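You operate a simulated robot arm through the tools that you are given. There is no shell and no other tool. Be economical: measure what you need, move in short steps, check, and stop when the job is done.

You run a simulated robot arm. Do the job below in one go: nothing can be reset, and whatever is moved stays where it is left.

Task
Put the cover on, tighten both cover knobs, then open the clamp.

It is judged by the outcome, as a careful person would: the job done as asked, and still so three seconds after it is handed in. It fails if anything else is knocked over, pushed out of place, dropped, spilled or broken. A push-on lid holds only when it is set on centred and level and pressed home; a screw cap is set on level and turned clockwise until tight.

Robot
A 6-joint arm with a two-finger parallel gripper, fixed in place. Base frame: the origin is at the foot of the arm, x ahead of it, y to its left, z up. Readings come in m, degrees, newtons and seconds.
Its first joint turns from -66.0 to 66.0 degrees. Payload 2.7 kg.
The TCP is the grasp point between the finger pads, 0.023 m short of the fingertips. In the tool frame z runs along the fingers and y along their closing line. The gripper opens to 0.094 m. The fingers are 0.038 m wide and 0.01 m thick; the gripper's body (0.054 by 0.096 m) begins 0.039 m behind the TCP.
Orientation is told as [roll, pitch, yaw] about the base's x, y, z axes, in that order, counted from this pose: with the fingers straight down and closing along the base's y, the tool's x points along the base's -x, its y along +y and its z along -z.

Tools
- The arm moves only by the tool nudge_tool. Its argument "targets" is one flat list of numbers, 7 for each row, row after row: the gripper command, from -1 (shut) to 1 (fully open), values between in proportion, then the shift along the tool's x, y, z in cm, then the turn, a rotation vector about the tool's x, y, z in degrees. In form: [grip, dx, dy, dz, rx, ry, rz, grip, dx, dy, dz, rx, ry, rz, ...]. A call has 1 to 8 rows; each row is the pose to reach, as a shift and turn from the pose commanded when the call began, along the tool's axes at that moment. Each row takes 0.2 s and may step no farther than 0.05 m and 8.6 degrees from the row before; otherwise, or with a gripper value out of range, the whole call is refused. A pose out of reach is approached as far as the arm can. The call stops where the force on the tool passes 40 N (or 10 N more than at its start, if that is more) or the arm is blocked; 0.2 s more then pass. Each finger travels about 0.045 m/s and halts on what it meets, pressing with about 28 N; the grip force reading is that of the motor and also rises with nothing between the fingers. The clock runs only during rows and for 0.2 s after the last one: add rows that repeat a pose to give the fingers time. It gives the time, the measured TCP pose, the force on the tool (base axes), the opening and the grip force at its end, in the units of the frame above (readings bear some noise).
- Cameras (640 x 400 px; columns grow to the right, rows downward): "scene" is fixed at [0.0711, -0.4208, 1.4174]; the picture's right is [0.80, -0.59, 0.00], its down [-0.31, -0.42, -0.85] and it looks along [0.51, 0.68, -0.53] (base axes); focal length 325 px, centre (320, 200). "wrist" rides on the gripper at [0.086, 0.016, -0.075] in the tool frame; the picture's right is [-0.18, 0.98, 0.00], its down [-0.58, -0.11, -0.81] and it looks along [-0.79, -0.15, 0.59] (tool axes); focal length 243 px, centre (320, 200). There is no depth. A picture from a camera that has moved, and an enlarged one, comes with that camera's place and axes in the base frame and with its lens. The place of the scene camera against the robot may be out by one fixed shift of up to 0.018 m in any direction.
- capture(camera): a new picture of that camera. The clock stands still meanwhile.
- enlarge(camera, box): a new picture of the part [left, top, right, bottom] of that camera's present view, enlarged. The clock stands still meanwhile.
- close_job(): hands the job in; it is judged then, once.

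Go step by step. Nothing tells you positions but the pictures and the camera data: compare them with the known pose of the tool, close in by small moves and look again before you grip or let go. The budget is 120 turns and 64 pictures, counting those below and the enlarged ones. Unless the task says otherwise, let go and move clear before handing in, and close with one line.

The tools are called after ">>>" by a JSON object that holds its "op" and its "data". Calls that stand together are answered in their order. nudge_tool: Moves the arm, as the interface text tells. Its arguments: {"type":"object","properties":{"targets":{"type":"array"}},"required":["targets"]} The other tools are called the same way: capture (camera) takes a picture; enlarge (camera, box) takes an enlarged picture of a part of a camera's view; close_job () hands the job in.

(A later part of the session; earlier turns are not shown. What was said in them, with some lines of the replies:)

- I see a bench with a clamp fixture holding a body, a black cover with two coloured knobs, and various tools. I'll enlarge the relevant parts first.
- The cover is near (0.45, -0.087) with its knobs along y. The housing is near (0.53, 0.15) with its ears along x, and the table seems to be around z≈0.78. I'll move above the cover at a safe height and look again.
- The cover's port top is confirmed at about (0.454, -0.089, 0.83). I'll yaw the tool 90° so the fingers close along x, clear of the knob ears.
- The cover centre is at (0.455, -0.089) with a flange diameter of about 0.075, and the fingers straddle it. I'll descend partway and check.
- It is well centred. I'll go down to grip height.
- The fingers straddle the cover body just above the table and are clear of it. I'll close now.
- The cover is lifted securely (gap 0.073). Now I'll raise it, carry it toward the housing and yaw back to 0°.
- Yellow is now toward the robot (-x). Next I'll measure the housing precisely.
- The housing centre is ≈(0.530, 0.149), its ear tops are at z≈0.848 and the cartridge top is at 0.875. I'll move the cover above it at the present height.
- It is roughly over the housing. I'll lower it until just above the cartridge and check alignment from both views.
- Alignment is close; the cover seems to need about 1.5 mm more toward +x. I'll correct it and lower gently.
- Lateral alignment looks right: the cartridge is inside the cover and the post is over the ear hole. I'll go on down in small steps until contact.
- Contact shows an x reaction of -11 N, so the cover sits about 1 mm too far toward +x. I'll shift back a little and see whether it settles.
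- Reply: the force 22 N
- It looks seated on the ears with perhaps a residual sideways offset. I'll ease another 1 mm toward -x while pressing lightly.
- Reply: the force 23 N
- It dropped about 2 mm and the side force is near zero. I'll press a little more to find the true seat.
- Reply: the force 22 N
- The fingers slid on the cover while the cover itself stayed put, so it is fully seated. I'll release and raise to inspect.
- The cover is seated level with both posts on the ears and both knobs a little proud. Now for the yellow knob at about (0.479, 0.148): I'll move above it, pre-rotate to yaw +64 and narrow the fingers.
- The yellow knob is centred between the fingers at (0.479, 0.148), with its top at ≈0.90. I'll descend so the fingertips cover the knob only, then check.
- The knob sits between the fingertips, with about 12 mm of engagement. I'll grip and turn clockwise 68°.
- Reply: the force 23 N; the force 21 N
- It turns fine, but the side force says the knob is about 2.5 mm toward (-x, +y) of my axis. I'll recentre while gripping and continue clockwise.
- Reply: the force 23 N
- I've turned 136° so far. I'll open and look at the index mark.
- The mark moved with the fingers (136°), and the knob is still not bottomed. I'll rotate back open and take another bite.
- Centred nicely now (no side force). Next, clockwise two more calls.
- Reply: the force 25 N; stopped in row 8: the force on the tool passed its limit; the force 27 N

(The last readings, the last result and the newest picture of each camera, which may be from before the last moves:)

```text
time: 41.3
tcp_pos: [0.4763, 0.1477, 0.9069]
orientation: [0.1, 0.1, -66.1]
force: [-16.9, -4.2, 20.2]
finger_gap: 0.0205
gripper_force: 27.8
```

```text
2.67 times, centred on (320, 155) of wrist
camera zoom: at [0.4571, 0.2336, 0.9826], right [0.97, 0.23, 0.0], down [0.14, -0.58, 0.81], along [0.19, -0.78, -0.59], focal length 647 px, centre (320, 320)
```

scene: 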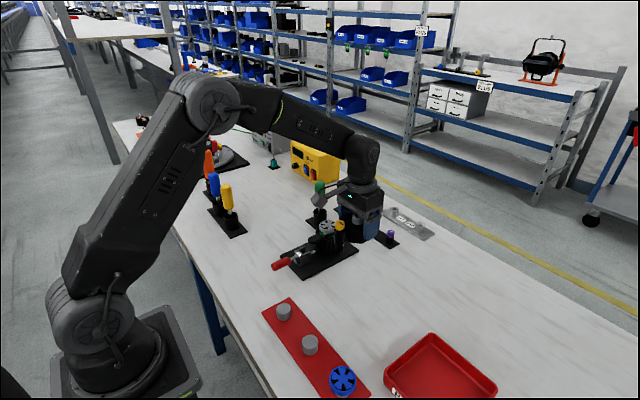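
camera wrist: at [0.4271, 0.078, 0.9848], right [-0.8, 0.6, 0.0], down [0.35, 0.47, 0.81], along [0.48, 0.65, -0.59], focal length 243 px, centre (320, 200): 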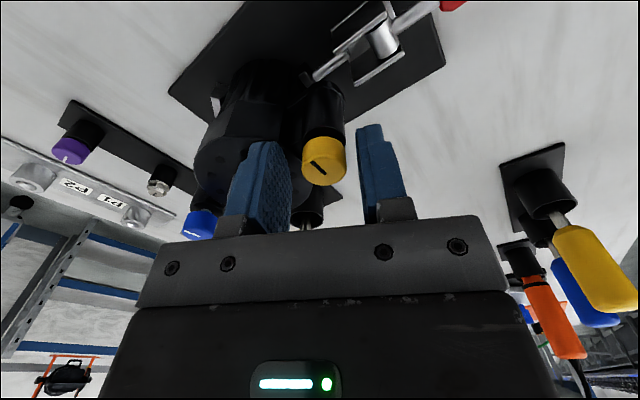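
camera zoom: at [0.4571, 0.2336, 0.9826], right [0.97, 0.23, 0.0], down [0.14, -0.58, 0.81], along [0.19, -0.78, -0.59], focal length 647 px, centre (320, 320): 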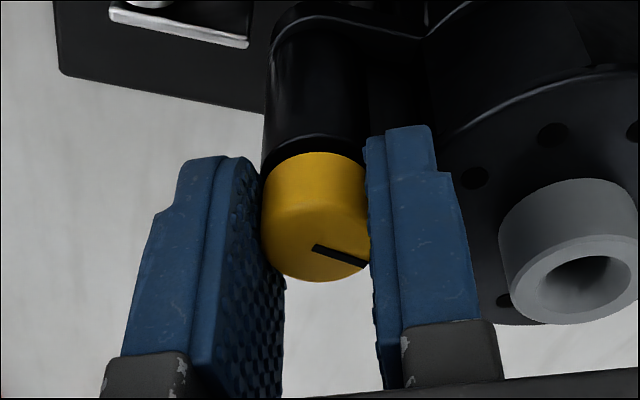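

The knob followed with no slip (283° total). The fingertips now seem to press on the post's top, so I'll reopen, raise 2 mm, and take another bite.

>>> {"op": "nudge_tool", "data": {"targets": [-0.6, 0, 0, 0, 0, 0, 0, -0.2, 0, 0, -0.2, 0, 0, 0, -0.2, 0, 0, -0.2, 0, 0, -8.5, -0.2, 0, 0, -0.2, 0, 0, -17, -0.2, 0, 0, -0.2, 0, 0, -25.5, -0.2, 0, 0, -0.2, 0, 0, -34, -0.2, 0, 0, -0.2, 0, 0, -42.5, -0.2, 0, 0, -0.2, 0, 0, -51]}}

>>> {"op": "nudge_tool", "data": {"targets": [-0.2, 0, 0, 0, 0, 0, -8.5, -0.2, 0, 0, 0, 0, 0, -17, -0.2, 0, 0, 0, 0, 0, -25.5, -0.2, 0, 0, 0, 0, 0, -34, -0.2, 0, 0, 0, 0, 0, -42.5, -0.2, 0, 0, 0, 0, 0, -51, -0.2, 0, 0, 0, 0, 0, -59.5, -0.2, 0, 0, 0, 0, 0, -68]}}

>>> {"op": "nudge_tool", "data": {"targets": [-0.2, 0, 0, 0, 0, 0, -8.5, -0.2, 0, 0, 0, 0, 0, -17, -0.2, 0, 0, 0, 0, 0, -25, -0.2, 0, 0, 0, 0, 0, -25]}}

>>> {"op": "enlarge", "data": {"camera": "wrist", "box": [200, 80, 440, 230]}}

>>> {"op": "enlarge", "data": {"camera": "scene", "box": [305, 200, 355, 240]}}

```text
time: 43.1
tcp_pos: [0.4774, 0.148, 0.9088]
orientation: [0.1, -0.1, -14.9]
force: [0.2, 0.8, -0.1]
finger_gap: 0.0374
gripper_force: 0.1
```

```text
time: 44.9
tcp_pos: [0.4774, 0.147, 0.9095]
orientation: [-0.1, -0.1, 53.2]
force: [-0.5, -1.1, 0.3]
finger_gap: 0.0375
gripper_force: 0.0
```

```text
time: 45.9
tcp_pos: [0.4784, 0.1486, 0.9071]
orientation: [-0.1, 0.0, 78.1]
force: [0.7, 0.6, -1.1]
finger_gap: 0.038
gripper_force: 0.0
```

```text
2.67 times, centred on (320, 155) of wrist
camera zoom: at [0.4449, 0.0669, 0.9836], right [-0.92, 0.38, 0.0], down [0.22, 0.55, 0.81], along [0.31, 0.75, -0.59], focal length 647 px, centre (320, 320)
```

zoom: 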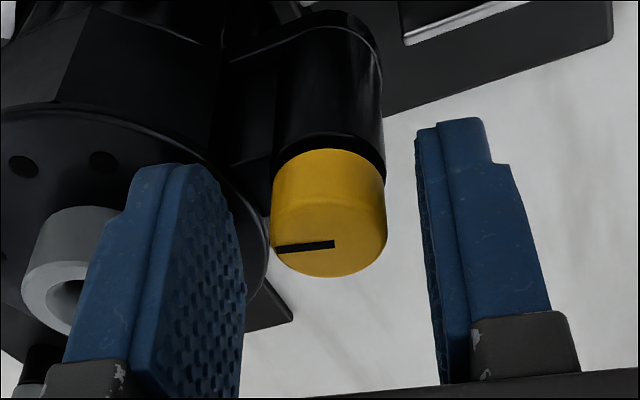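

```text
10.00 times, centred on (330, 220) of scene
camera zoom: at [0.0711, -0.4208, 1.4174], right [0.8, -0.59, 0.0], down [-0.31, -0.42, -0.85], along [0.51, 0.68, -0.53], focal length 3248 px, centre (220, 0)
```

zoom: 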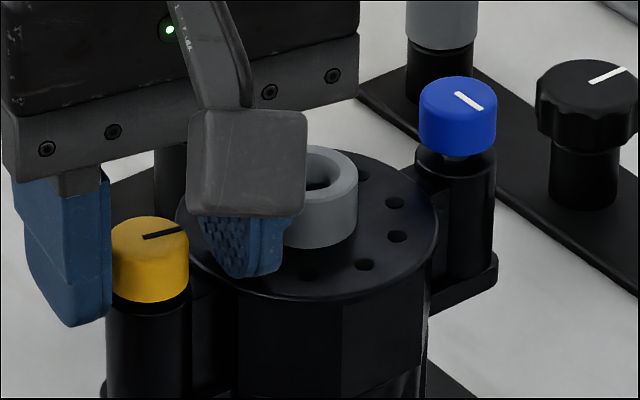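

Yellow is now flush on its post, while blue still shows a gap. I'll take one more bite to confirm it's tight.

>>> {"op": "nudge_tool", "data": {"targets": [-0.2, 0, 0.12, 0, 0, 0, 0, -0.6, 0, 0.12, 0, 0, 0, 0, -1, 0, 0.12, 0, 0, 0, 0, -1, 0, 0.12, 0, 0, 0, 0, -1, 0, 0.12, 0, 0, 0, 0]}}

>>> {"op": "nudge_tool", "data": {"targets": [-1, 0, 0, 0, 0, 0, 8.5, -1, 0, 0, 0, 0, 0, 17, -1, 0, 0, 0, 0, 0, 25.5, -1, 0, 0, 0, 0, 0, 34, -1, 0, 0, 0, 0, 0, 42.5, -1, 0, 0, 0, 0, 0, 51]}}

>>> {"op": "enlarge", "data": {"camera": "wrist", "box": [200, 80, 440, 230]}}

```text
time: 47.1
tcp_pos: [0.4757, 0.1482, 0.9083]
orientation: [-0.2, -0.1, 78.1]
force: [0.0, -0.2, -0.3]
finger_gap: 0.0204
gripper_force: 27.8
```

```text
time: 48.5
tcp_pos: [0.4754, 0.1471, 0.9072]
orientation: [0.0, 0.1, 26.9]
force: [-3.9, 0.8, -1.3]
finger_gap: 0.0205
gripper_force: 28.1
```

```text
2.67 times, centred on (320, 155) of wrist
camera zoom: at [0.3923, 0.1235, 0.9835], right [-0.28, 0.96, 0.0], down [0.57, 0.17, 0.81], along [0.77, 0.23, -0.59], focal length 647 px, centre (320, 320)
```

zoom: 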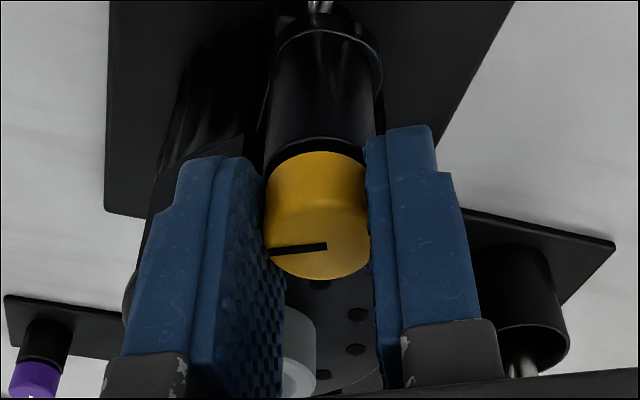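

It still turns with the fingers, so it isn't tight yet. Continuing.

>>> {"op": "nudge_tool", "data": {"targets": [-1, 0, 0, 0, 0, 0, 8.5, -1, 0, 0, 0, 0, 0, 17, -1, 0, 0, 0, 0, 0, 25.5, -1, 0, 0, 0, 0, 0, 34, -1, 0, 0, 0, 0, 0, 42.5, -1, 0, 0, 0, 0, 0, 51, -1, 0, 0, 0, 0, 0, 59.5, -1, 0, 0, 0, 0, 0, 68]}}

>>> {"op": "nudge_tool", "data": {"targets": [-1, 0, 0, 0, 0, 0, 8.5, -1, 0, 0, 0, 0, 0, 17, -1, 0, 0, 0, 0, 0, 25.5, -1, 0, 0, 0, 0, 0, 34, -1, 0, 0, 0, 0, 0, 42.5, -1, 0, 0, 0, 0, 0, 42.5]}}

>>> {"op": "enlarge", "data": {"camera": "wrist", "box": [200, 80, 440, 230]}}

```text
time: 50.3
tcp_pos: [0.4767, 0.1485, 0.908]
orientation: [0.0, 0.0, -41.1]
force: [0.3, 0.0, -0.2]
finger_gap: 0.0207
gripper_force: 28.2
```

```text
time: 51.7
tcp_pos: [0.4758, 0.1473, 0.909]
orientation: [0.1, 0.0, -83.6]
force: [4.1, 2.3, -0.5]
finger_gap: 0.0204
gripper_force: 27.5
```

```text
2.67 times, centred on (320, 155) of wrist
camera zoom: at [0.4831, 0.2363, 0.9843], right [1.0, -0.07, 0.0], down [-0.05, -0.59, 0.81], along [-0.06, -0.8, -0.59], focal length 647 px, centre (320, 320)
```

zoom: 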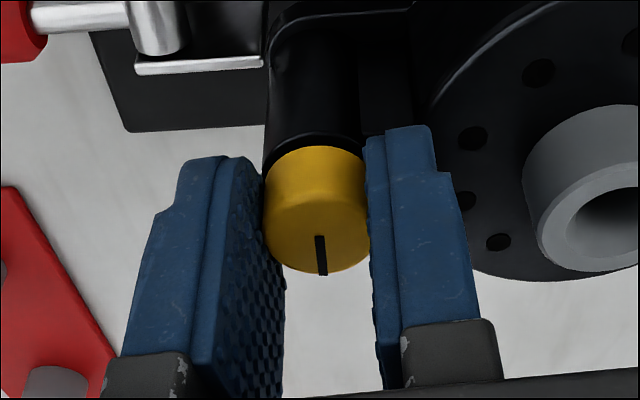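

The fingers have slipped about 90° around the stationary knob, so yellow is tight after one full turn. I'll release, rise, and move over to the blue knob while unwinding.

>>> {"op": "nudge_tool", "data": {"targets": [-0.6, 0, 0, 0, 0, 0, 0, -0.2, 0, 0, 0, 0, 0, 0, -0.2, 0, 0, -2, 0, 0, 0, -0.2, 0, 0, -5, 0, 0, -8.5, -0.2, -0.3, 2.6, -5, 0, 0, -17, -0.2, -0.6, 5.3, -5, 0, 0, -25.5, -0.2, -0.9, 8, -5, 0, 0, -34, -0.2, -1.2, 10.65, -5, 0, 0, -42.5]}}

>>> {"op": "nudge_tool", "data": {"targets": [-0.2, 0, 0, 0, 0, 0, -8.5, -0.2, 0, 0, 0, 0, 0, -17, -0.2, 0, 0, 0, 0, 0, -25.5, -0.2, 0, 0, 0, 0, 0, -34, -0.2, 0, 0, 0, 0, 0, -42.5, -0.2, 0, 0, 0, 0, 0, -51, -0.2, 0, 0, 0, 0, 0, -59.5, -0.2, 0, 0, 0, 0, 0, -68]}}

>>> {"op": "nudge_tool", "data": {"targets": [-0.2, 0, 0, 0, 0, 0, -8.5, -0.2, 0, 0, 0, 0, 0, -17, -0.2, 0, 0, 0, 0, 0, -25.5, -0.2, 0, 0, 0, 0, 0, -34, -0.2, 0, 0, 0, 0, 0, -42.5, -0.2, 0, 0, 0, 0, 0, -51, -0.2, 0, 0, 0, 0, 0, -51]}}

>>> {"op": "enlarge", "data": {"camera": "wrist", "box": [200, 50, 440, 200]}}

>>> {"op": "enlarge", "data": {"camera": "scene", "box": [290, 190, 380, 260]}}

```text
time: 53.5
tcp_pos: [0.5827, 0.1477, 0.9579]
orientation: [0.0, 0.0, -40.8]
force: [-0.5, -0.3, -0.4]
finger_gap: 0.0376
gripper_force: 0.1
```

```text
time: 55.3
tcp_pos: [0.5826, 0.1475, 0.9589]
orientation: [0.0, -0.1, 27.2]
force: [-0.5, 1.1, -0.3]
finger_gap: 0.0379
gripper_force: 0.1
```

```text
time: 56.9
tcp_pos: [0.5829, 0.1494, 0.9591]
orientation: [-0.1, -0.1, 78.1]
force: [-0.7, 0.6, -0.6]
finger_gap: 0.0375
gripper_force: 0.1
```

```text
2.67 times, centred on (320, 125) of wrist
camera zoom: at [0.5503, 0.0673, 1.0344], right [-0.92, 0.38, 0.0], down [0.22, 0.55, 0.81], along [0.31, 0.75, -0.59], focal length 647 px, centre (320, 400)
```

zoom: 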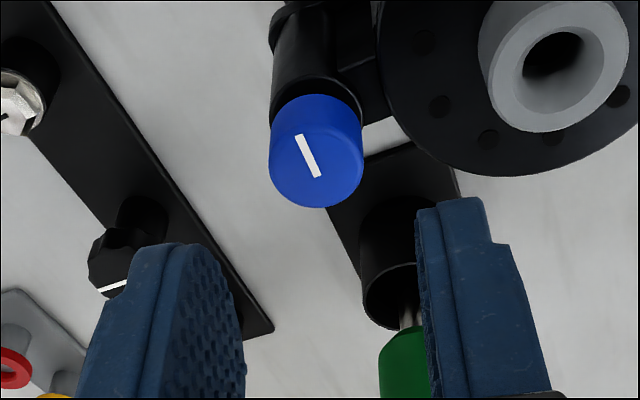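

```text
5.71 times, centred on (335, 225) of scene
camera zoom: at [0.0711, -0.4208, 1.4174], right [0.8, -0.59, 0.0], down [-0.31, -0.42, -0.85], along [0.51, 0.68, -0.53], focal length 1856 px, centre (234, 57)
```

zoom: 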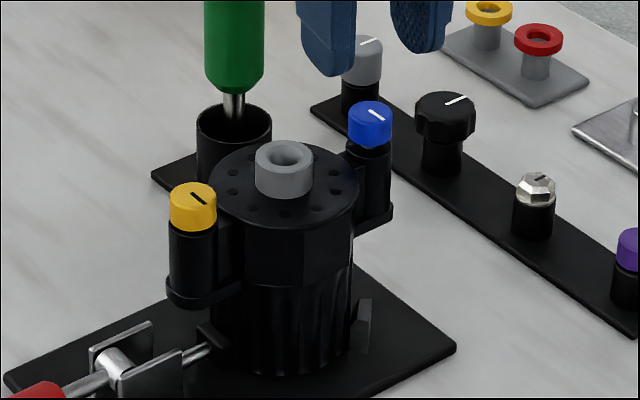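

The blue knob is centred to within about 1.5 mm. I'll correct that, descend and grip.

>>> {"op": "nudge_tool", "data": {"targets": [-0.2, -0.1, -0.15, 1.2, 0, 0, 0, -0.2, -0.1, -0.15, 2.4, 0, 0, 0, -0.2, -0.1, -0.15, 3.6, 0, 0, 0, -0.2, -0.1, -0.15, 4.85, 0, 0, 0, -0.2, -0.1, -0.15, 4.85, 0, 0, 0]}}

>>> {"op": "enlarge", "data": {"camera": "wrist", "box": [200, 80, 440, 230]}}

```text
time: 58.1
tcp_pos: [0.5853, 0.1487, 0.9088]
orientation: [-0.1, -0.1, 78.0]
force: [-0.2, -0.3, 0.4]
finger_gap: 0.0375
gripper_force: 0.0
```

```text
2.67 times, centred on (320, 155) of wrist
camera zoom: at [0.5528, 0.068, 0.9848], right [-0.92, 0.38, 0.0], down [0.23, 0.55, 0.81], along [0.31, 0.74, -0.59], focal length 647 px, centre (320, 320)
```

zoom: 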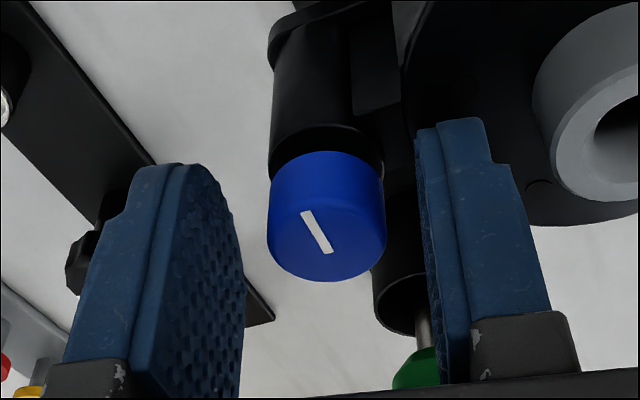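

>>> {"op": "nudge_tool", "data": {"targets": [-0.2, 0, 0.08, 0, 0, 0, 0, -0.6, 0, 0.08, 0, 0, 0, 0, -1, 0, 0.08, 0, 0, 0, 0, -1, 0, 0.08, 0, 0, 0, 0, -1, 0, 0.08, 0, 0, 0, 0]}}

>>> {"op": "nudge_tool", "data": {"targets": [-1, 0, 0, 0.01, 0, 0, 8.5, -1, 0, 0, 0.02, 0, 0, 17, -1, 0, 0, 0.03, 0, 0, 25.5, -1, 0, 0, 0.04, 0, 0, 34, -1, 0, 0, 0.05, 0, 0, 42.5, -1, 0, 0, 0.06, 0, 0, 51, -1, 0, 0, 0.07, 0, 0, 59.5, -1, 0, 0, 0.08, 0, 0, 68]}}

>>> {"op": "nudge_tool", "data": {"targets": [-1, 0, 0, 0, 0, 0, 8.5, -1, 0, 0, 0, 0, 0, 17, -1, 0, 0, 0, 0, 0, 25.5, -1, 0, 0, 0, 0, 0, 34, -1, 0, 0, 0, 0, 0, 42.5, -1, 0, 0, 0, 0, 0, 51, -1, 0, 0, 0, 0, 0, 59.5, -1, 0, 0, 0, 0, 0, 68]}}

>>> {"op": "enlarge", "data": {"camera": "wrist", "box": [200, 80, 440, 230]}}

```text
time: 59.3
tcp_pos: [0.5832, 0.1496, 0.9093]
orientation: [-0.1, 0.0, 77.9]
force: [-0.9, 0.0, 0.3]
finger_gap: 0.0209
gripper_force: 28.3
```

```text
time: 61.1
tcp_pos: [0.5845, 0.1492, 0.9091]
orientation: [0.0, -0.1, 9.7]
force: [5.4, -6.0, -0.1]
finger_gap: 0.0206
gripper_force: 27.6
```

```text
time: 62.9
tcp_pos: [0.5853, 0.1465, 0.9078]
orientation: [0.0, 0.1, -58.2]
force: [1.7, -14.9, -3.7]
finger_gap: 0.0207
gripper_force: 27.9
```

```text
2.67 times, centred on (320, 155) of wrist
camera zoom: at [0.5535, 0.2303, 0.9844], right [0.93, 0.36, 0.0], down [0.21, -0.55, 0.81], along [0.29, -0.75, -0.59], focal length 647 px, centre (320, 320)
```

zoom: 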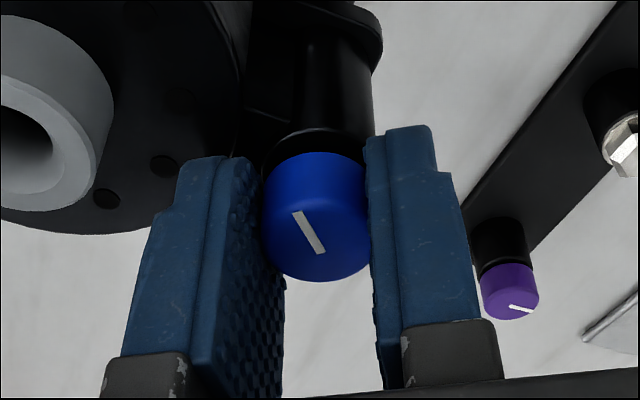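

It has turned 136° with no slip. Now I'll unwind and take the next bite.

>>> {"op": "nudge_tool", "data": {"targets": [-0.6, -0.08, -0.05, 0, 0, 0, 0, -0.2, -0.08, -0.05, 0, 0, 0, 0, -0.2, -0.08, -0.05, 0, 0, 0, -8.5, -0.2, -0.08, -0.05, 0, 0, 0, -17, -0.2, -0.08, -0.05, 0, 0, 0, -25.5, -0.2, -0.08, -0.05, 0, 0, 0, -34, -0.2, -0.08, -0.05, 0, 0, 0, -42.5, -0.2, -0.08, -0.05, 0, 0, 0, -51]}}

>>> {"op": "nudge_tool", "data": {"targets": [-0.2, 0, 0, 0, 0, 0, -8.5, -0.2, 0, 0, 0, 0, 0, -17, -0.2, 0, 0, 0, 0, 0, -25.5, -0.2, 0, 0, 0, 0, 0, -34, -0.2, 0, 0, 0, 0, 0, -42.5, -0.2, 0, 0, 0, 0, 0, -51, -0.2, 0, 0, 0, 0, 0, -59.5, -0.2, 0, 0, 0, 0, 0, -68]}}

>>> {"op": "nudge_tool", "data": {"targets": [-0.2, 0, 0, 0, 0, 0, -8.5, -0.2, 0, 0, 0, 0, 0, -17, -0.2, 0, 0, 0, 0, 0, -17, -0.6, 0, 0, 0, 0, 0, -17, -1, 0, 0, 0, 0, 0, -17, -1, 0, 0, 0, 0, 0, -17, -1, 0, 0, 0, 0, 0, -17]}}

>>> {"op": "nudge_tool", "data": {"targets": [-1, 0, 0, 0, 0, 0, 8.5, -1, 0, 0, 0, 0, 0, 17, -1, 0, 0, 0, 0, 0, 25.5, -1, 0, 0, 0, 0, 0, 34, -1, 0, 0, 0, 0, 0, 42.5, -1, 0, 0, 0, 0, 0, 51, -1, 0, 0, 0, 0, 0, 59.5, -1, 0, 0, 0, 0, 0, 68]}}

>>> {"op": "nudge_tool", "data": {"targets": [-1, 0, 0, 0, 0, 0, 8.5, -1, 0, 0, 0, 0, 0, 17, -1, 0, 0, 0, 0, 0, 25.5, -1, 0, 0, 0, 0, 0, 34, -1, 0, 0, 0, 0, 0, 42.5, -1, 0, 0, 0, 0, 0, 51, -1, 0, 0, 0, 0, 0, 59.5, -1, 0, 0, 0, 0, 0, 68]}}

>>> {"op": "enlarge", "data": {"camera": "wrist", "box": [200, 80, 440, 230]}}

```text
time: 64.7
tcp_pos: [0.5843, 0.1484, 0.9096]
orientation: [-0.1, 0.0, -6.8]
force: [1.2, -0.1, -0.7]
finger_gap: 0.0375
gripper_force: 0.0
```

```text
time: 66.5
tcp_pos: [0.5845, 0.1487, 0.9095]
orientation: [-0.1, -0.1, 61.2]
force: [0.7, -0.4, 0.6]
finger_gap: 0.0375
gripper_force: 0.1
```

```text
time: 68.1
tcp_pos: [0.5833, 0.1488, 0.9085]
orientation: [-0.1, -0.1, 78.0]
force: [1.0, 0.0, 0.2]
finger_gap: 0.0205
gripper_force: 27.6
```

```text
time: 69.9
tcp_pos: [0.5831, 0.1486, 0.9086]
orientation: [0.0, -0.1, 9.9]
force: [3.4, -0.6, -1.3]
finger_gap: 0.0206
gripper_force: 28.2
```

```text
time: 71.7
tcp_pos: [0.5839, 0.1491, 0.9088]
orientation: [0.1, 0.0, -58.1]
force: [5.1, 0.9, -10.3]
finger_gap: 0.0204
gripper_force: 28.1
```

```text
2.67 times, centred on (320, 155) of wrist
camera zoom: at [0.5528, 0.2305, 0.9841], right [0.93, 0.36, 0.0], down [0.21, -0.55, 0.81], along [0.29, -0.75, -0.59], focal length 647 px, centre (320, 320)
```

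zoom: 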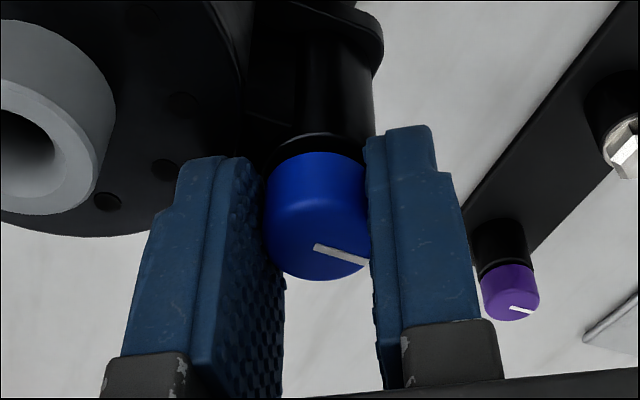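

There was still no slip (272° total). I'll take the final bite.

>>> {"op": "nudge_tool", "data": {"targets": [-0.6, 0, 0, 0, 0, 0, 0, -0.2, 0, 0, 0, 0, 0, 0, -0.2, 0, 0, 0, 0, 0, -8.5, -0.2, 0, 0, 0, 0, 0, -17, -0.2, 0, 0, 0, 0, 0, -25.5, -0.2, 0, 0, 0, 0, 0, -34, -0.2, 0, 0, 0, 0, 0, -42.5, -0.2, 0, 0, 0, 0, 0, -51]}}

>>> {"op": "nudge_tool", "data": {"targets": [-0.2, 0, 0, 0, 0, 0, -8.5, -0.2, 0, 0, 0, 0, 0, -17, -0.2, 0, 0, 0, 0, 0, -25.5, -0.2, 0, 0, 0, 0, 0, -34, -0.2, 0, 0, 0, 0, 0, -42.5, -0.2, 0, 0, 0, 0, 0, -51, -0.2, 0, 0, 0, 0, 0, -59.5, -0.2, 0, 0, 0, 0, 0, -68]}}

>>> {"op": "nudge_tool", "data": {"targets": [-0.2, 0, 0, 0, 0, 0, -8.5, -0.2, 0, 0, 0, 0, 0, -17, -0.2, 0, 0, 0, 0, 0, -17, -0.6, 0, 0, 0, 0, 0, -17, -1, 0, 0, 0, 0, 0, -17, -1, 0, 0, 0, 0, 0, -17, -1, 0, 0, 0, 0, 0, -17]}}

>>> {"op": "nudge_tool", "data": {"targets": [-1, 0, 0, 0, 0, 0, 8.5, -1, 0, 0, 0, 0, 0, 17, -1, 0, 0, 0, 0, 0, 25.5, -1, 0, 0, 0, 0, 0, 34, -1, 0, 0, 0, 0, 0, 42.5, -1, 0, 0, 0, 0, 0, 51, -1, 0, 0, 0, 0, 0, 59.5, -1, 0, 0, 0, 0, 0, 68]}}

>>> {"op": "nudge_tool", "data": {"targets": [-1, 0, 0, 0, 0, 0, 8.5, -1, 0, 0, 0, 0, 0, 17, -1, 0, 0, 0, 0, 0, 25.5, -1, 0, 0, 0, 0, 0, 34, -1, 0, 0, 0, 0, 0, 42.5, -1, 0, 0, 0, 0, 0, 51, -1, 0, 0, 0, 0, 0, 59.5, -1, 0, 0, 0, 0, 0, 68]}}

>>> {"op": "enlarge", "data": {"camera": "wrist", "box": [200, 80, 440, 230]}}

```text
time: 73.5
tcp_pos: [0.5829, 0.1482, 0.9099]
orientation: [0.0, -0.1, -6.8]
force: [-0.5, 0.3, 0.1]
finger_gap: 0.0375
gripper_force: 0.1
```

```text
time: 75.3
tcp_pos: [0.5834, 0.1481, 0.9113]
orientation: [-0.1, -0.1, 61.1]
force: [-0.5, 0.1, -0.2]
finger_gap: 0.0376
gripper_force: 0.1
```

```text
time: 76.9
tcp_pos: [0.5846, 0.148, 0.9088]
orientation: [-0.1, 0.0, 78.0]
force: [-0.2, -0.3, 0.3]
finger_gap: 0.0203
gripper_force: 27.7
```

```text
time: 78.7
tcp_pos: [0.5836, 0.1489, 0.9097]
orientation: [0.0, 0.0, 10.0]
force: [-5.0, -2.4, -1.9]
finger_gap: 0.0205
gripper_force: 28.2
```

```text
time: 80.5
tcp_pos: [0.5858, 0.1477, 0.911]
orientation: [0.1, 0.0, -58.0]
force: [-2.3, -1.5, 0.2]
finger_gap: 0.0206
gripper_force: 27.2
```

```text
2.67 times, centred on (320, 155) of wrist
camera zoom: at [0.5531, 0.23, 0.9853], right [0.93, 0.36, 0.0], down [0.21, -0.55, 0.81], along [0.29, -0.75, -0.59], focal length 647 px, centre (320, 320)
```

zoom: 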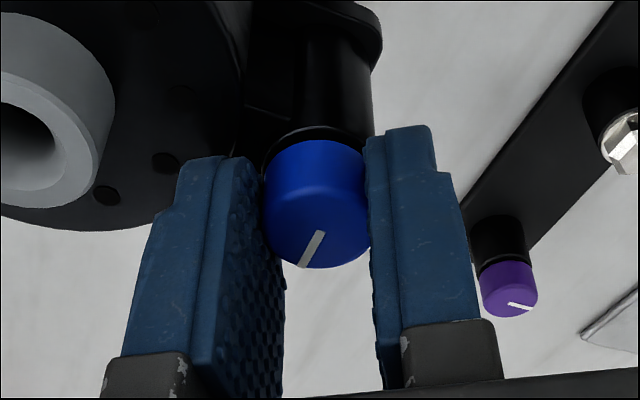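

The fingers slipped about 55° against a stationary knob, so blue is tight too. I'll release, rise, square up and move back to view the clamp.

>>> {"op": "nudge_tool", "data": {"targets": [-0.6, 0, 0, 0, 0, 0, 0, -0.2, 0, 0, 0, 0, 0, 0, -0.2, 0, 0, -3, 0, 0, -8, -0.2, 0, 0, -6, 0, 0, -16.5, -0.2, 0, 0, -8, 0, 0, -25, -0.2, 0, 0, -9, 0, 0, -33.5, -0.2, 0, 0, -9, 0, 0, -42, -0.2, 0, 0, -9, 0, 0, -50]}}

>>> {"op": "nudge_tool", "data": {"targets": [0, 4, 0, 0, 0, 0, -8, 0, 8, 0, 0, 0, 0, -8, 0, 12, 0, 0, 0, 0, -8, 0, 16, 0, 0, 0, 0, -8, 0, 20, 0, 0, 0, 0, -8, 0, 24, 0, 0, 0, 0, -8, 0, 24, 0, 0, 0, 0, -8]}}

>>> {"op": "capture", "data": {"camera": "wrist"}}

>>> {"op": "enlarge", "data": {"camera": "scene", "box": [260, 190, 380, 290]}}

```text
time: 82.3
tcp_pos: [0.5833, 0.1492, 0.9998]
orientation: [0.1, -0.1, -7.9]
force: [0.2, 0.3, 0.0]
finger_gap: 0.0376
gripper_force: 0.0
```

```text
time: 83.9
tcp_pos: [0.3457, 0.1822, 0.9978]
orientation: [0.0, -0.1, 0.0]
force: [-0.4, -0.2, 0.0]
finger_gap: 0.0474
gripper_force: 0.1
```

```text
15 pictures are left
camera wrist: at [0.2595, 0.1985, 1.0738], right [0.18, 0.98, 0.0], down [0.58, -0.11, 0.81], along [0.79, -0.15, -0.59], focal length 243 px, centre (320, 200)
```

wrist: 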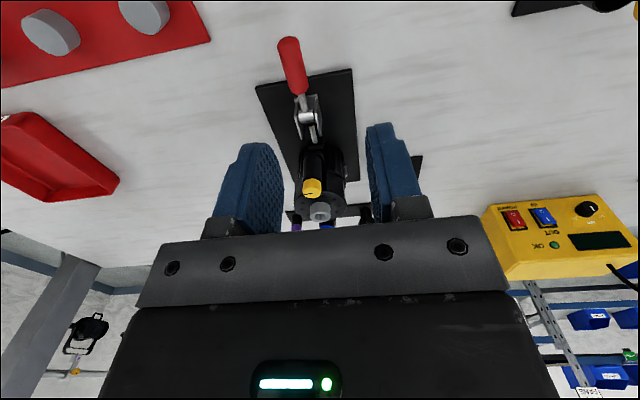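

```text
4.00 times, centred on (320, 240) of scene
camera zoom: at [0.0711, -0.4208, 1.4174], right [0.8, -0.59, 0.0], down [-0.31, -0.42, -0.85], along [0.51, 0.68, -0.53], focal length 1299 px, centre (320, 40)
```

zoom: 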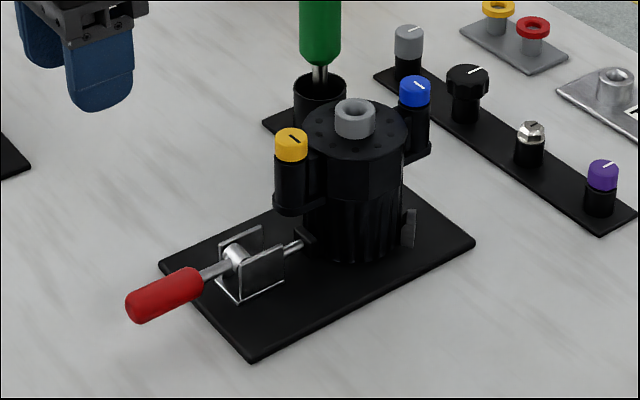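

The clamp handle lies along x, from about (0.345, 0.152) to (0.392, 0.152) at z≈0.825, with its pivot near (0.427, 0.151, 0.83). I'll come above the handle with the fingers closing across it.

>>> {"op": "nudge_tool", "data": {"targets": [0, -0.5, -1, 2.5, 0, 0, 0, 0, -1, -2, 5, 0, 0, 0, 0, -1.65, -3, 8, 0, 0, 0, 0, -1.65, -3, 10.5, 0, 0, 0, 0, -1.65, -3, 10.5, 0, 0, 0]}}

>>> {"op": "capture", "data": {"camera": "wrist"}}

>>> {"op": "enlarge", "data": {"camera": "scene", "box": [250, 200, 350, 280]}}

```text
time: 85.1
tcp_pos: [0.3632, 0.1512, 0.893]
orientation: [0.0, 0.0, 0.1]
force: [-0.9, -0.9, 0.1]
finger_gap: 0.0473
gripper_force: 0.1
```

```text
13 pictures are left
camera wrist: at [0.2765, 0.1674, 0.9694], right [0.18, 0.98, 0.0], down [0.58, -0.11, 0.81], along [0.79, -0.15, -0.59], focal length 243 px, centre (320, 200)
```

wrist: 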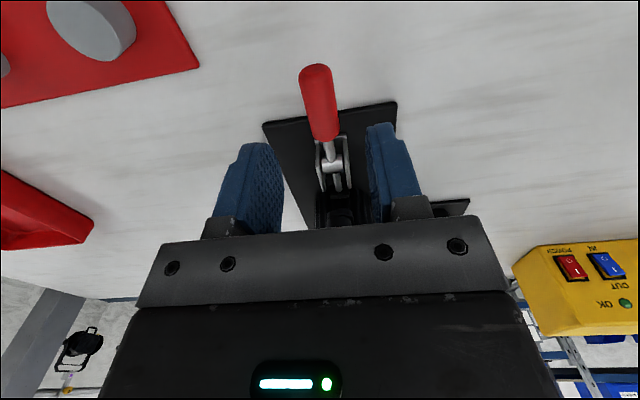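

```text
5.00 times, centred on (300, 240) of scene
camera zoom: at [0.0711, -0.4208, 1.4174], right [0.8, -0.59, 0.0], down [-0.31, -0.42, -0.85], along [0.51, 0.68, -0.53], focal length 1624 px, centre (420, 0)
```

zoom: 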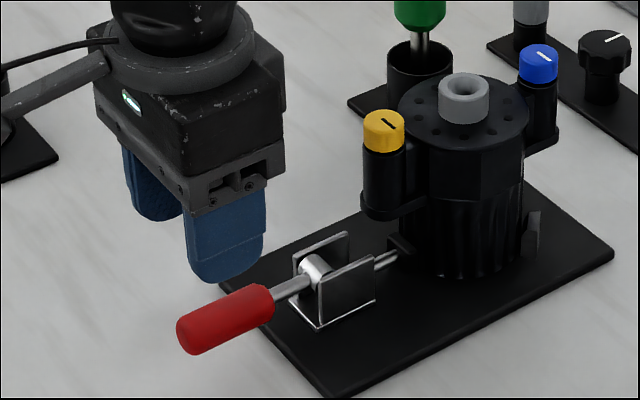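

The handle is centred at y≈0.150 between the fingers. I'll descend so the pads straddle it.

>>> {"op": "nudge_tool", "data": {"targets": [0, 0, 0, 2, 0, 0, 0, 0, 0, 0, 4, 0, 0, 0, 0, 0, 0, 5.5, 0, 0, 0, 0, 0, 0, 6.7, 0, 0, 0, 0, 0, 0, 6.7, 0, 0, 0]}}

>>> {"op": "capture", "data": {"camera": "wrist"}}

>>> {"op": "enlarge", "data": {"camera": "scene", "box": [250, 200, 350, 280]}}

```text
time: 86.3
tcp_pos: [0.3625, 0.1517, 0.8263]
orientation: [0.0, -0.1, 0.0]
force: [0.3, -0.1, 0.3]
finger_gap: 0.0469
gripper_force: 0.1
```

```text
11 pictures are left
camera wrist: at [0.2771, 0.1679, 0.9011], right [0.18, 0.98, 0.0], down [0.58, -0.11, 0.81], along [0.79, -0.15, -0.59], focal length 243 px, centre (320, 200)
```

wrist: 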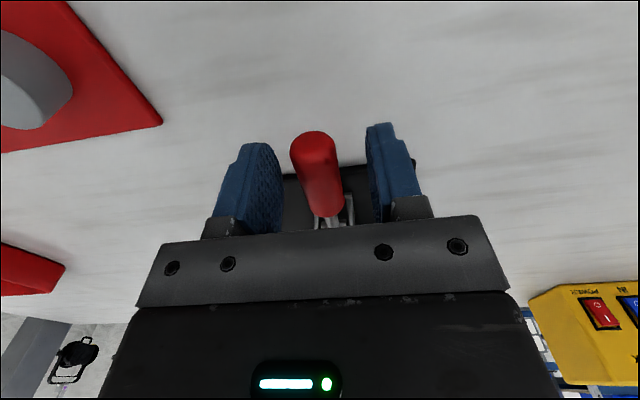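

```text
5.00 times, centred on (300, 240) of scene
camera zoom: at [0.0711, -0.4208, 1.4174], right [0.8, -0.59, 0.0], down [-0.31, -0.42, -0.85], along [0.51, 0.68, -0.53], focal length 1624 px, centre (420, 0)
```

zoom: 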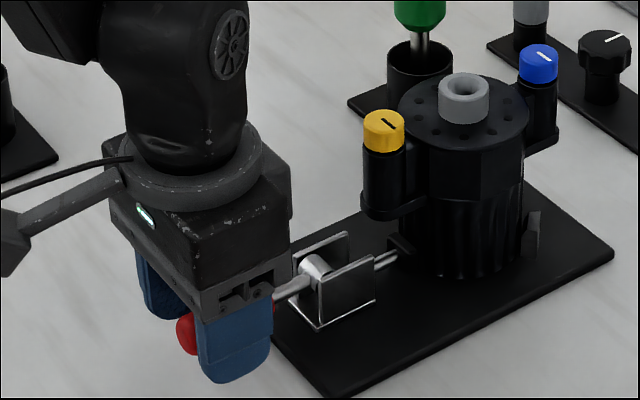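

The pads straddle the handle. I'll lower 5 mm, grip, and swing the handle upward around its pivot, checking force after the first 30°.

>>> {"op": "nudge_tool", "data": {"targets": [0, 0, 0, 0.5, 0, 0, 0, -0.4, 0, 0, 0.5, 0, 0, 0, -0.8, 0, 0, 0.5, 0, 0, 0, -1, 0, 0, 0.5, 0, 0, 0, -1, 0, 0, 0.5, 0, 0, 0, -1, 0, 0, 0.5, 0, 0, 0]}}

>>> {"op": "nudge_tool", "data": {"targets": [-1, -0.03, 0, -0.56, 0, 0, 0, -1, -0.1, 0, -1.12, 0, 0, 0, -1, -0.22, 0, -1.67, 0, 0, 0, -1, -0.39, 0, -2.21, 0, 0, 0, -1, -0.6, 0, -2.73, 0, 0, 0, -1, -0.86, 0, -3.23, 0, 0, 0]}}

>>> {"op": "enlarge", "data": {"camera": "scene", "box": [250, 200, 350, 280]}}

```text
time: 87.7
tcp_pos: [0.3616, 0.1513, 0.8204]
orientation: [0.0, 0.0, -0.1]
force: [6.6, -31.2, 2.0]
finger_gap: 0.0209
gripper_force: 45.5
```

```text
time: 89.1
tcp_pos: [0.3677, 0.1505, 0.8518]
orientation: [-0.3, 0.6, 0.0]
force: [-17.5, -12.3, -13.0]
finger_gap: 0.0214
gripper_force: 45.2
```

```text
5.00 times, centred on (300, 240) of scene
camera zoom: at [0.0709, -0.421, 1.4173], right [0.8, -0.59, 0.0], down [-0.31, -0.42, -0.85], along [0.51, 0.68, -0.52], focal length 1624 px, centre (420, 0)
```

zoom: 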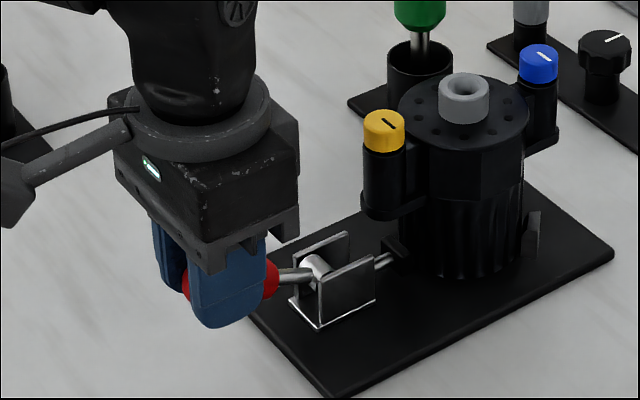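

The handle is lifting and the plunger pad is already pulling back from the housing. I'll continue the arc with a small correction for the side loads.

>>> {"op": "nudge_tool", "data": {"targets": [-1, 0.1, -0.1, 0, 0, 0, 0, -1, -0.15, -0.1, -0.47, 0, 0, 0, -1, -0.5, -0.1, -0.92, 0, 0, 0, -1, -0.88, -0.1, -1.33, 0, 0, 0, -1, -1.28, -0.1, -1.71, 0, 0, 0, -1, -1.72, -0.1, -2.05, 0, 0, 0, -1, -2.2, -0.1, -2.36, 0, 0, 0]}}

>>> {"op": "enlarge", "data": {"camera": "scene", "box": [250, 200, 350, 280]}}

```text
time: 90.7
tcp_pos: [0.3918, 0.1499, 0.8792]
orientation: [0.0, 0.2, 0.0]
force: [-25.2, 8.2, 0.9]
finger_gap: 0.0212
gripper_force: 44.8
```

```text
5.00 times, centred on (300, 240) of scene
camera zoom: at [0.0705, -0.4206, 1.4175], right [0.8, -0.59, 0.0], down [-0.31, -0.42, -0.85], along [0.51, 0.68, -0.53], focal length 1624 px, centre (420, 0)
```

zoom: 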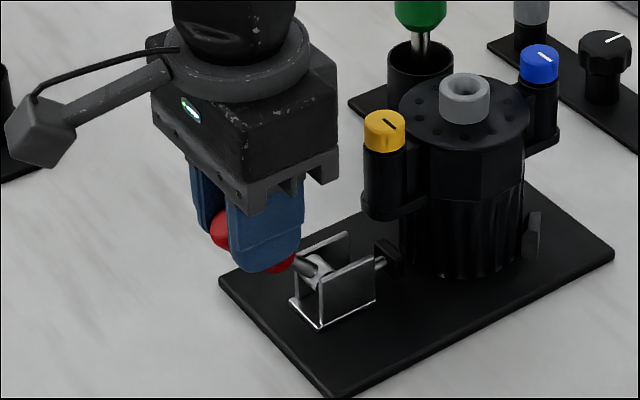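

The plunger keeps retracting. I'll continue toward vertical.

>>> {"op": "nudge_tool", "data": {"targets": [-1, -0.5, 0, -0.26, 0, 0, 0, -1, -1.01, 0, -0.47, 0, 0, 0, -1, -1.55, 0, -0.63, 0, 0, 0, -1, -2.1, 0, -0.76, 0, 0, 0, -1, -2.66, 0, -0.84, 0, 0, 0, -1, -3.22, 0, -0.86, 0, 0, 0, -1, -3.22, 0, -0.86, 0, 0, 0]}}

>>> {"op": "enlarge", "data": {"camera": "scene", "box": [250, 200, 350, 280]}}

```text
time: 92.3
tcp_pos: [0.4239, 0.1494, 0.8865]
orientation: [0.0, 0.5, 0.0]
force: [-34.3, 10.1, 11.4]
finger_gap: 0.0208
gripper_force: 45.0
```

```text
5.00 times, centred on (300, 240) of scene
camera zoom: at [0.0701, -0.4206, 1.4175], right [0.8, -0.59, 0.0], down [-0.31, -0.42, -0.85], along [0.51, 0.68, -0.52], focal length 1624 px, centre (420, 0)
```

zoom: 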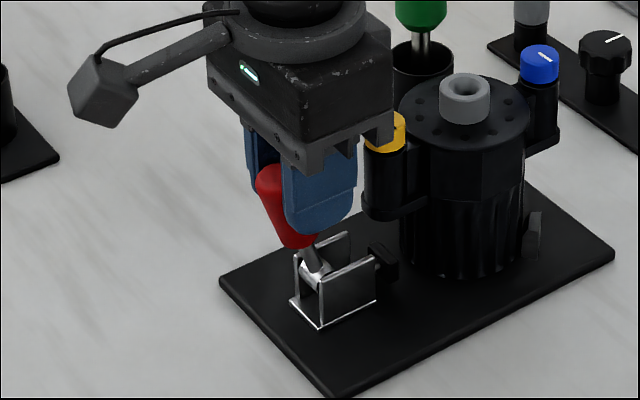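

The plunger looks almost fully back, with the handle at about 65°, though my pads slid forward on it. I'll regrip centred on the handle and see whether it goes further.

>>> {"op": "nudge_tool", "data": {"targets": [-0.7, 0.5, 0, 0, 0, 0, 0, -0.4, 1, 0, 0, 0, 0, 0, -0.4, 1.4, 0, 0, 0, 0, 0, -0.4, 1.4, 0, 0, 0, 0, 0]}}

>>> {"op": "enlarge", "data": {"camera": "scene", "box": [260, 200, 360, 280]}}

```text
time: 93.3
tcp_pos: [0.4118, 0.1494, 0.8871]
orientation: [0.0, -0.1, 0.0]
force: [0.1, 0.2, -0.8]
finger_gap: 0.0281
gripper_force: 0.0
```

```text
5.00 times, centred on (310, 240) of scene
camera zoom: at [0.0711, -0.4208, 1.4174], right [0.8, -0.59, 0.0], down [-0.31, -0.42, -0.85], along [0.51, 0.68, -0.53], focal length 1624 px, centre (370, 0)
```

zoom: 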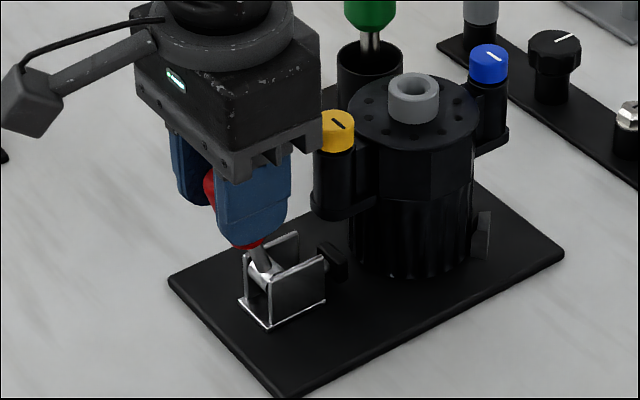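

The handle stays where I left it. I'll regrip and swing it a bit more.

>>> {"op": "nudge_tool", "data": {"targets": [-1, 0, 0, 0, 0, 0, 0, -1, 0, 0, 0, 0, 0, 0, -1, 0, 0, 0, 0, 0, 0, -1, -0.4, 0, -0.16, 0, 0, 0, -1, -0.8, 0, -0.3, 0, 0, 0, -1, -1.2, 0, -0.4, 0, 0, 0, -1, -1.6, 0, -0.45, 0, 0, 0, -1, -1.6, 0, -0.45, 0, 0, 0]}}

>>> {"op": "enlarge", "data": {"camera": "scene", "box": [260, 200, 360, 280]}}

```text
time: 94.6
tcp_pos: [0.4137, 0.1511, 0.8863]
orientation: [-0.2, 1.2, 0.0]
force: [-10.0, -2.4, 6.0]
finger_gap: 0.0213
gripper_force: 45.0
stopped in row 6: the force on the tool passed its limit (the readings are from after the stop); the commanded pose is now the measured one
```

```text
5.00 times, centred on (310, 240) of scene
camera zoom: at [0.0707, -0.4209, 1.4174], right [0.8, -0.59, 0.0], down [-0.31, -0.42, -0.85], along [0.51, 0.68, -0.52], focal length 1624 px, centre (370, 0)
```

zoom: 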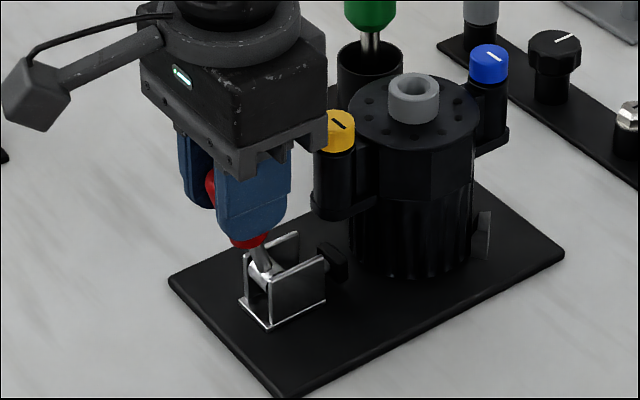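

The handle meets a hard stop, so the clamp is fully open with the plunger clear of the housing. I'll release and move straight up and away.

>>> {"op": "nudge_tool", "data": {"targets": [-0.6, 0, 0, 0, 0, 0, 0, -0.2, 0, 0, 0, 0, 0, 0, -0.2, 0, 0, 0, 0, 0, 0, -0.2, 0, 0, -2, 0, 0, 0, -0.2, 0, 0, -5, 0, 0, 0, -0.2, 0, 0, -9, 0, 0, 0, -0.2, 4, 0, -12, 0, 0, 0, -0.2, 8, 0, -13, 0, 0, 0]}}

>>> {"op": "capture", "data": {"camera": "scene"}}

>>> {"op": "enlarge", "data": {"camera": "scene", "box": [260, 190, 380, 290]}}

```text
time: 96.4
tcp_pos: [0.3351, 0.1521, 1.0192]
orientation: [-0.4, 1.1, 0.0]
force: [0.6, 0.7, -0.1]
finger_gap: 0.0372
gripper_force: 0.0
```

```text
4 pictures are left
```

scene: 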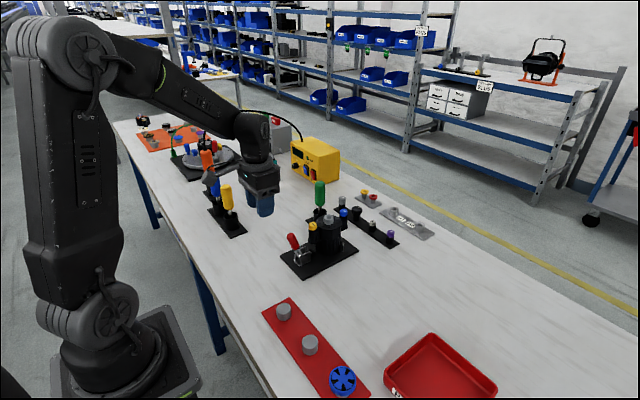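

```text
4.00 times, centred on (320, 240) of scene
camera zoom: at [0.0711, -0.4208, 1.4174], right [0.8, -0.59, 0.0], down [-0.31, -0.42, -0.85], along [0.51, 0.68, -0.53], focal length 1299 px, centre (320, 40)
```

zoom: 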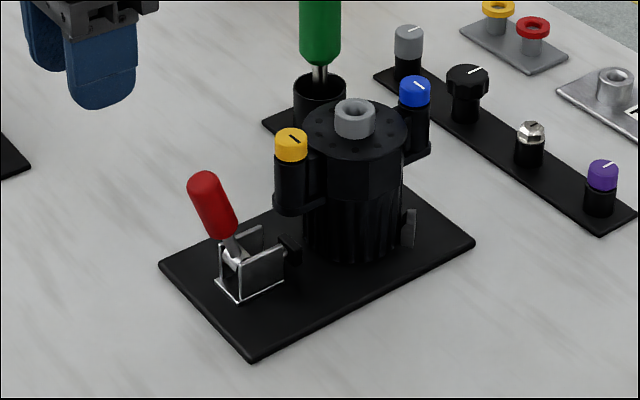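

The cover is seated, both knobs are flush, the clamp handle is up with the plunger retracted, and nothing else was disturbed. The arm is clear, so I'm handing in.

>>> {"op": "close_job", "data": {}}

```text
The job is handed in.
```

The cover is on and level, both knobs are turned clockwise until tight, and the clamp is open to its stop; the job has been handed in.
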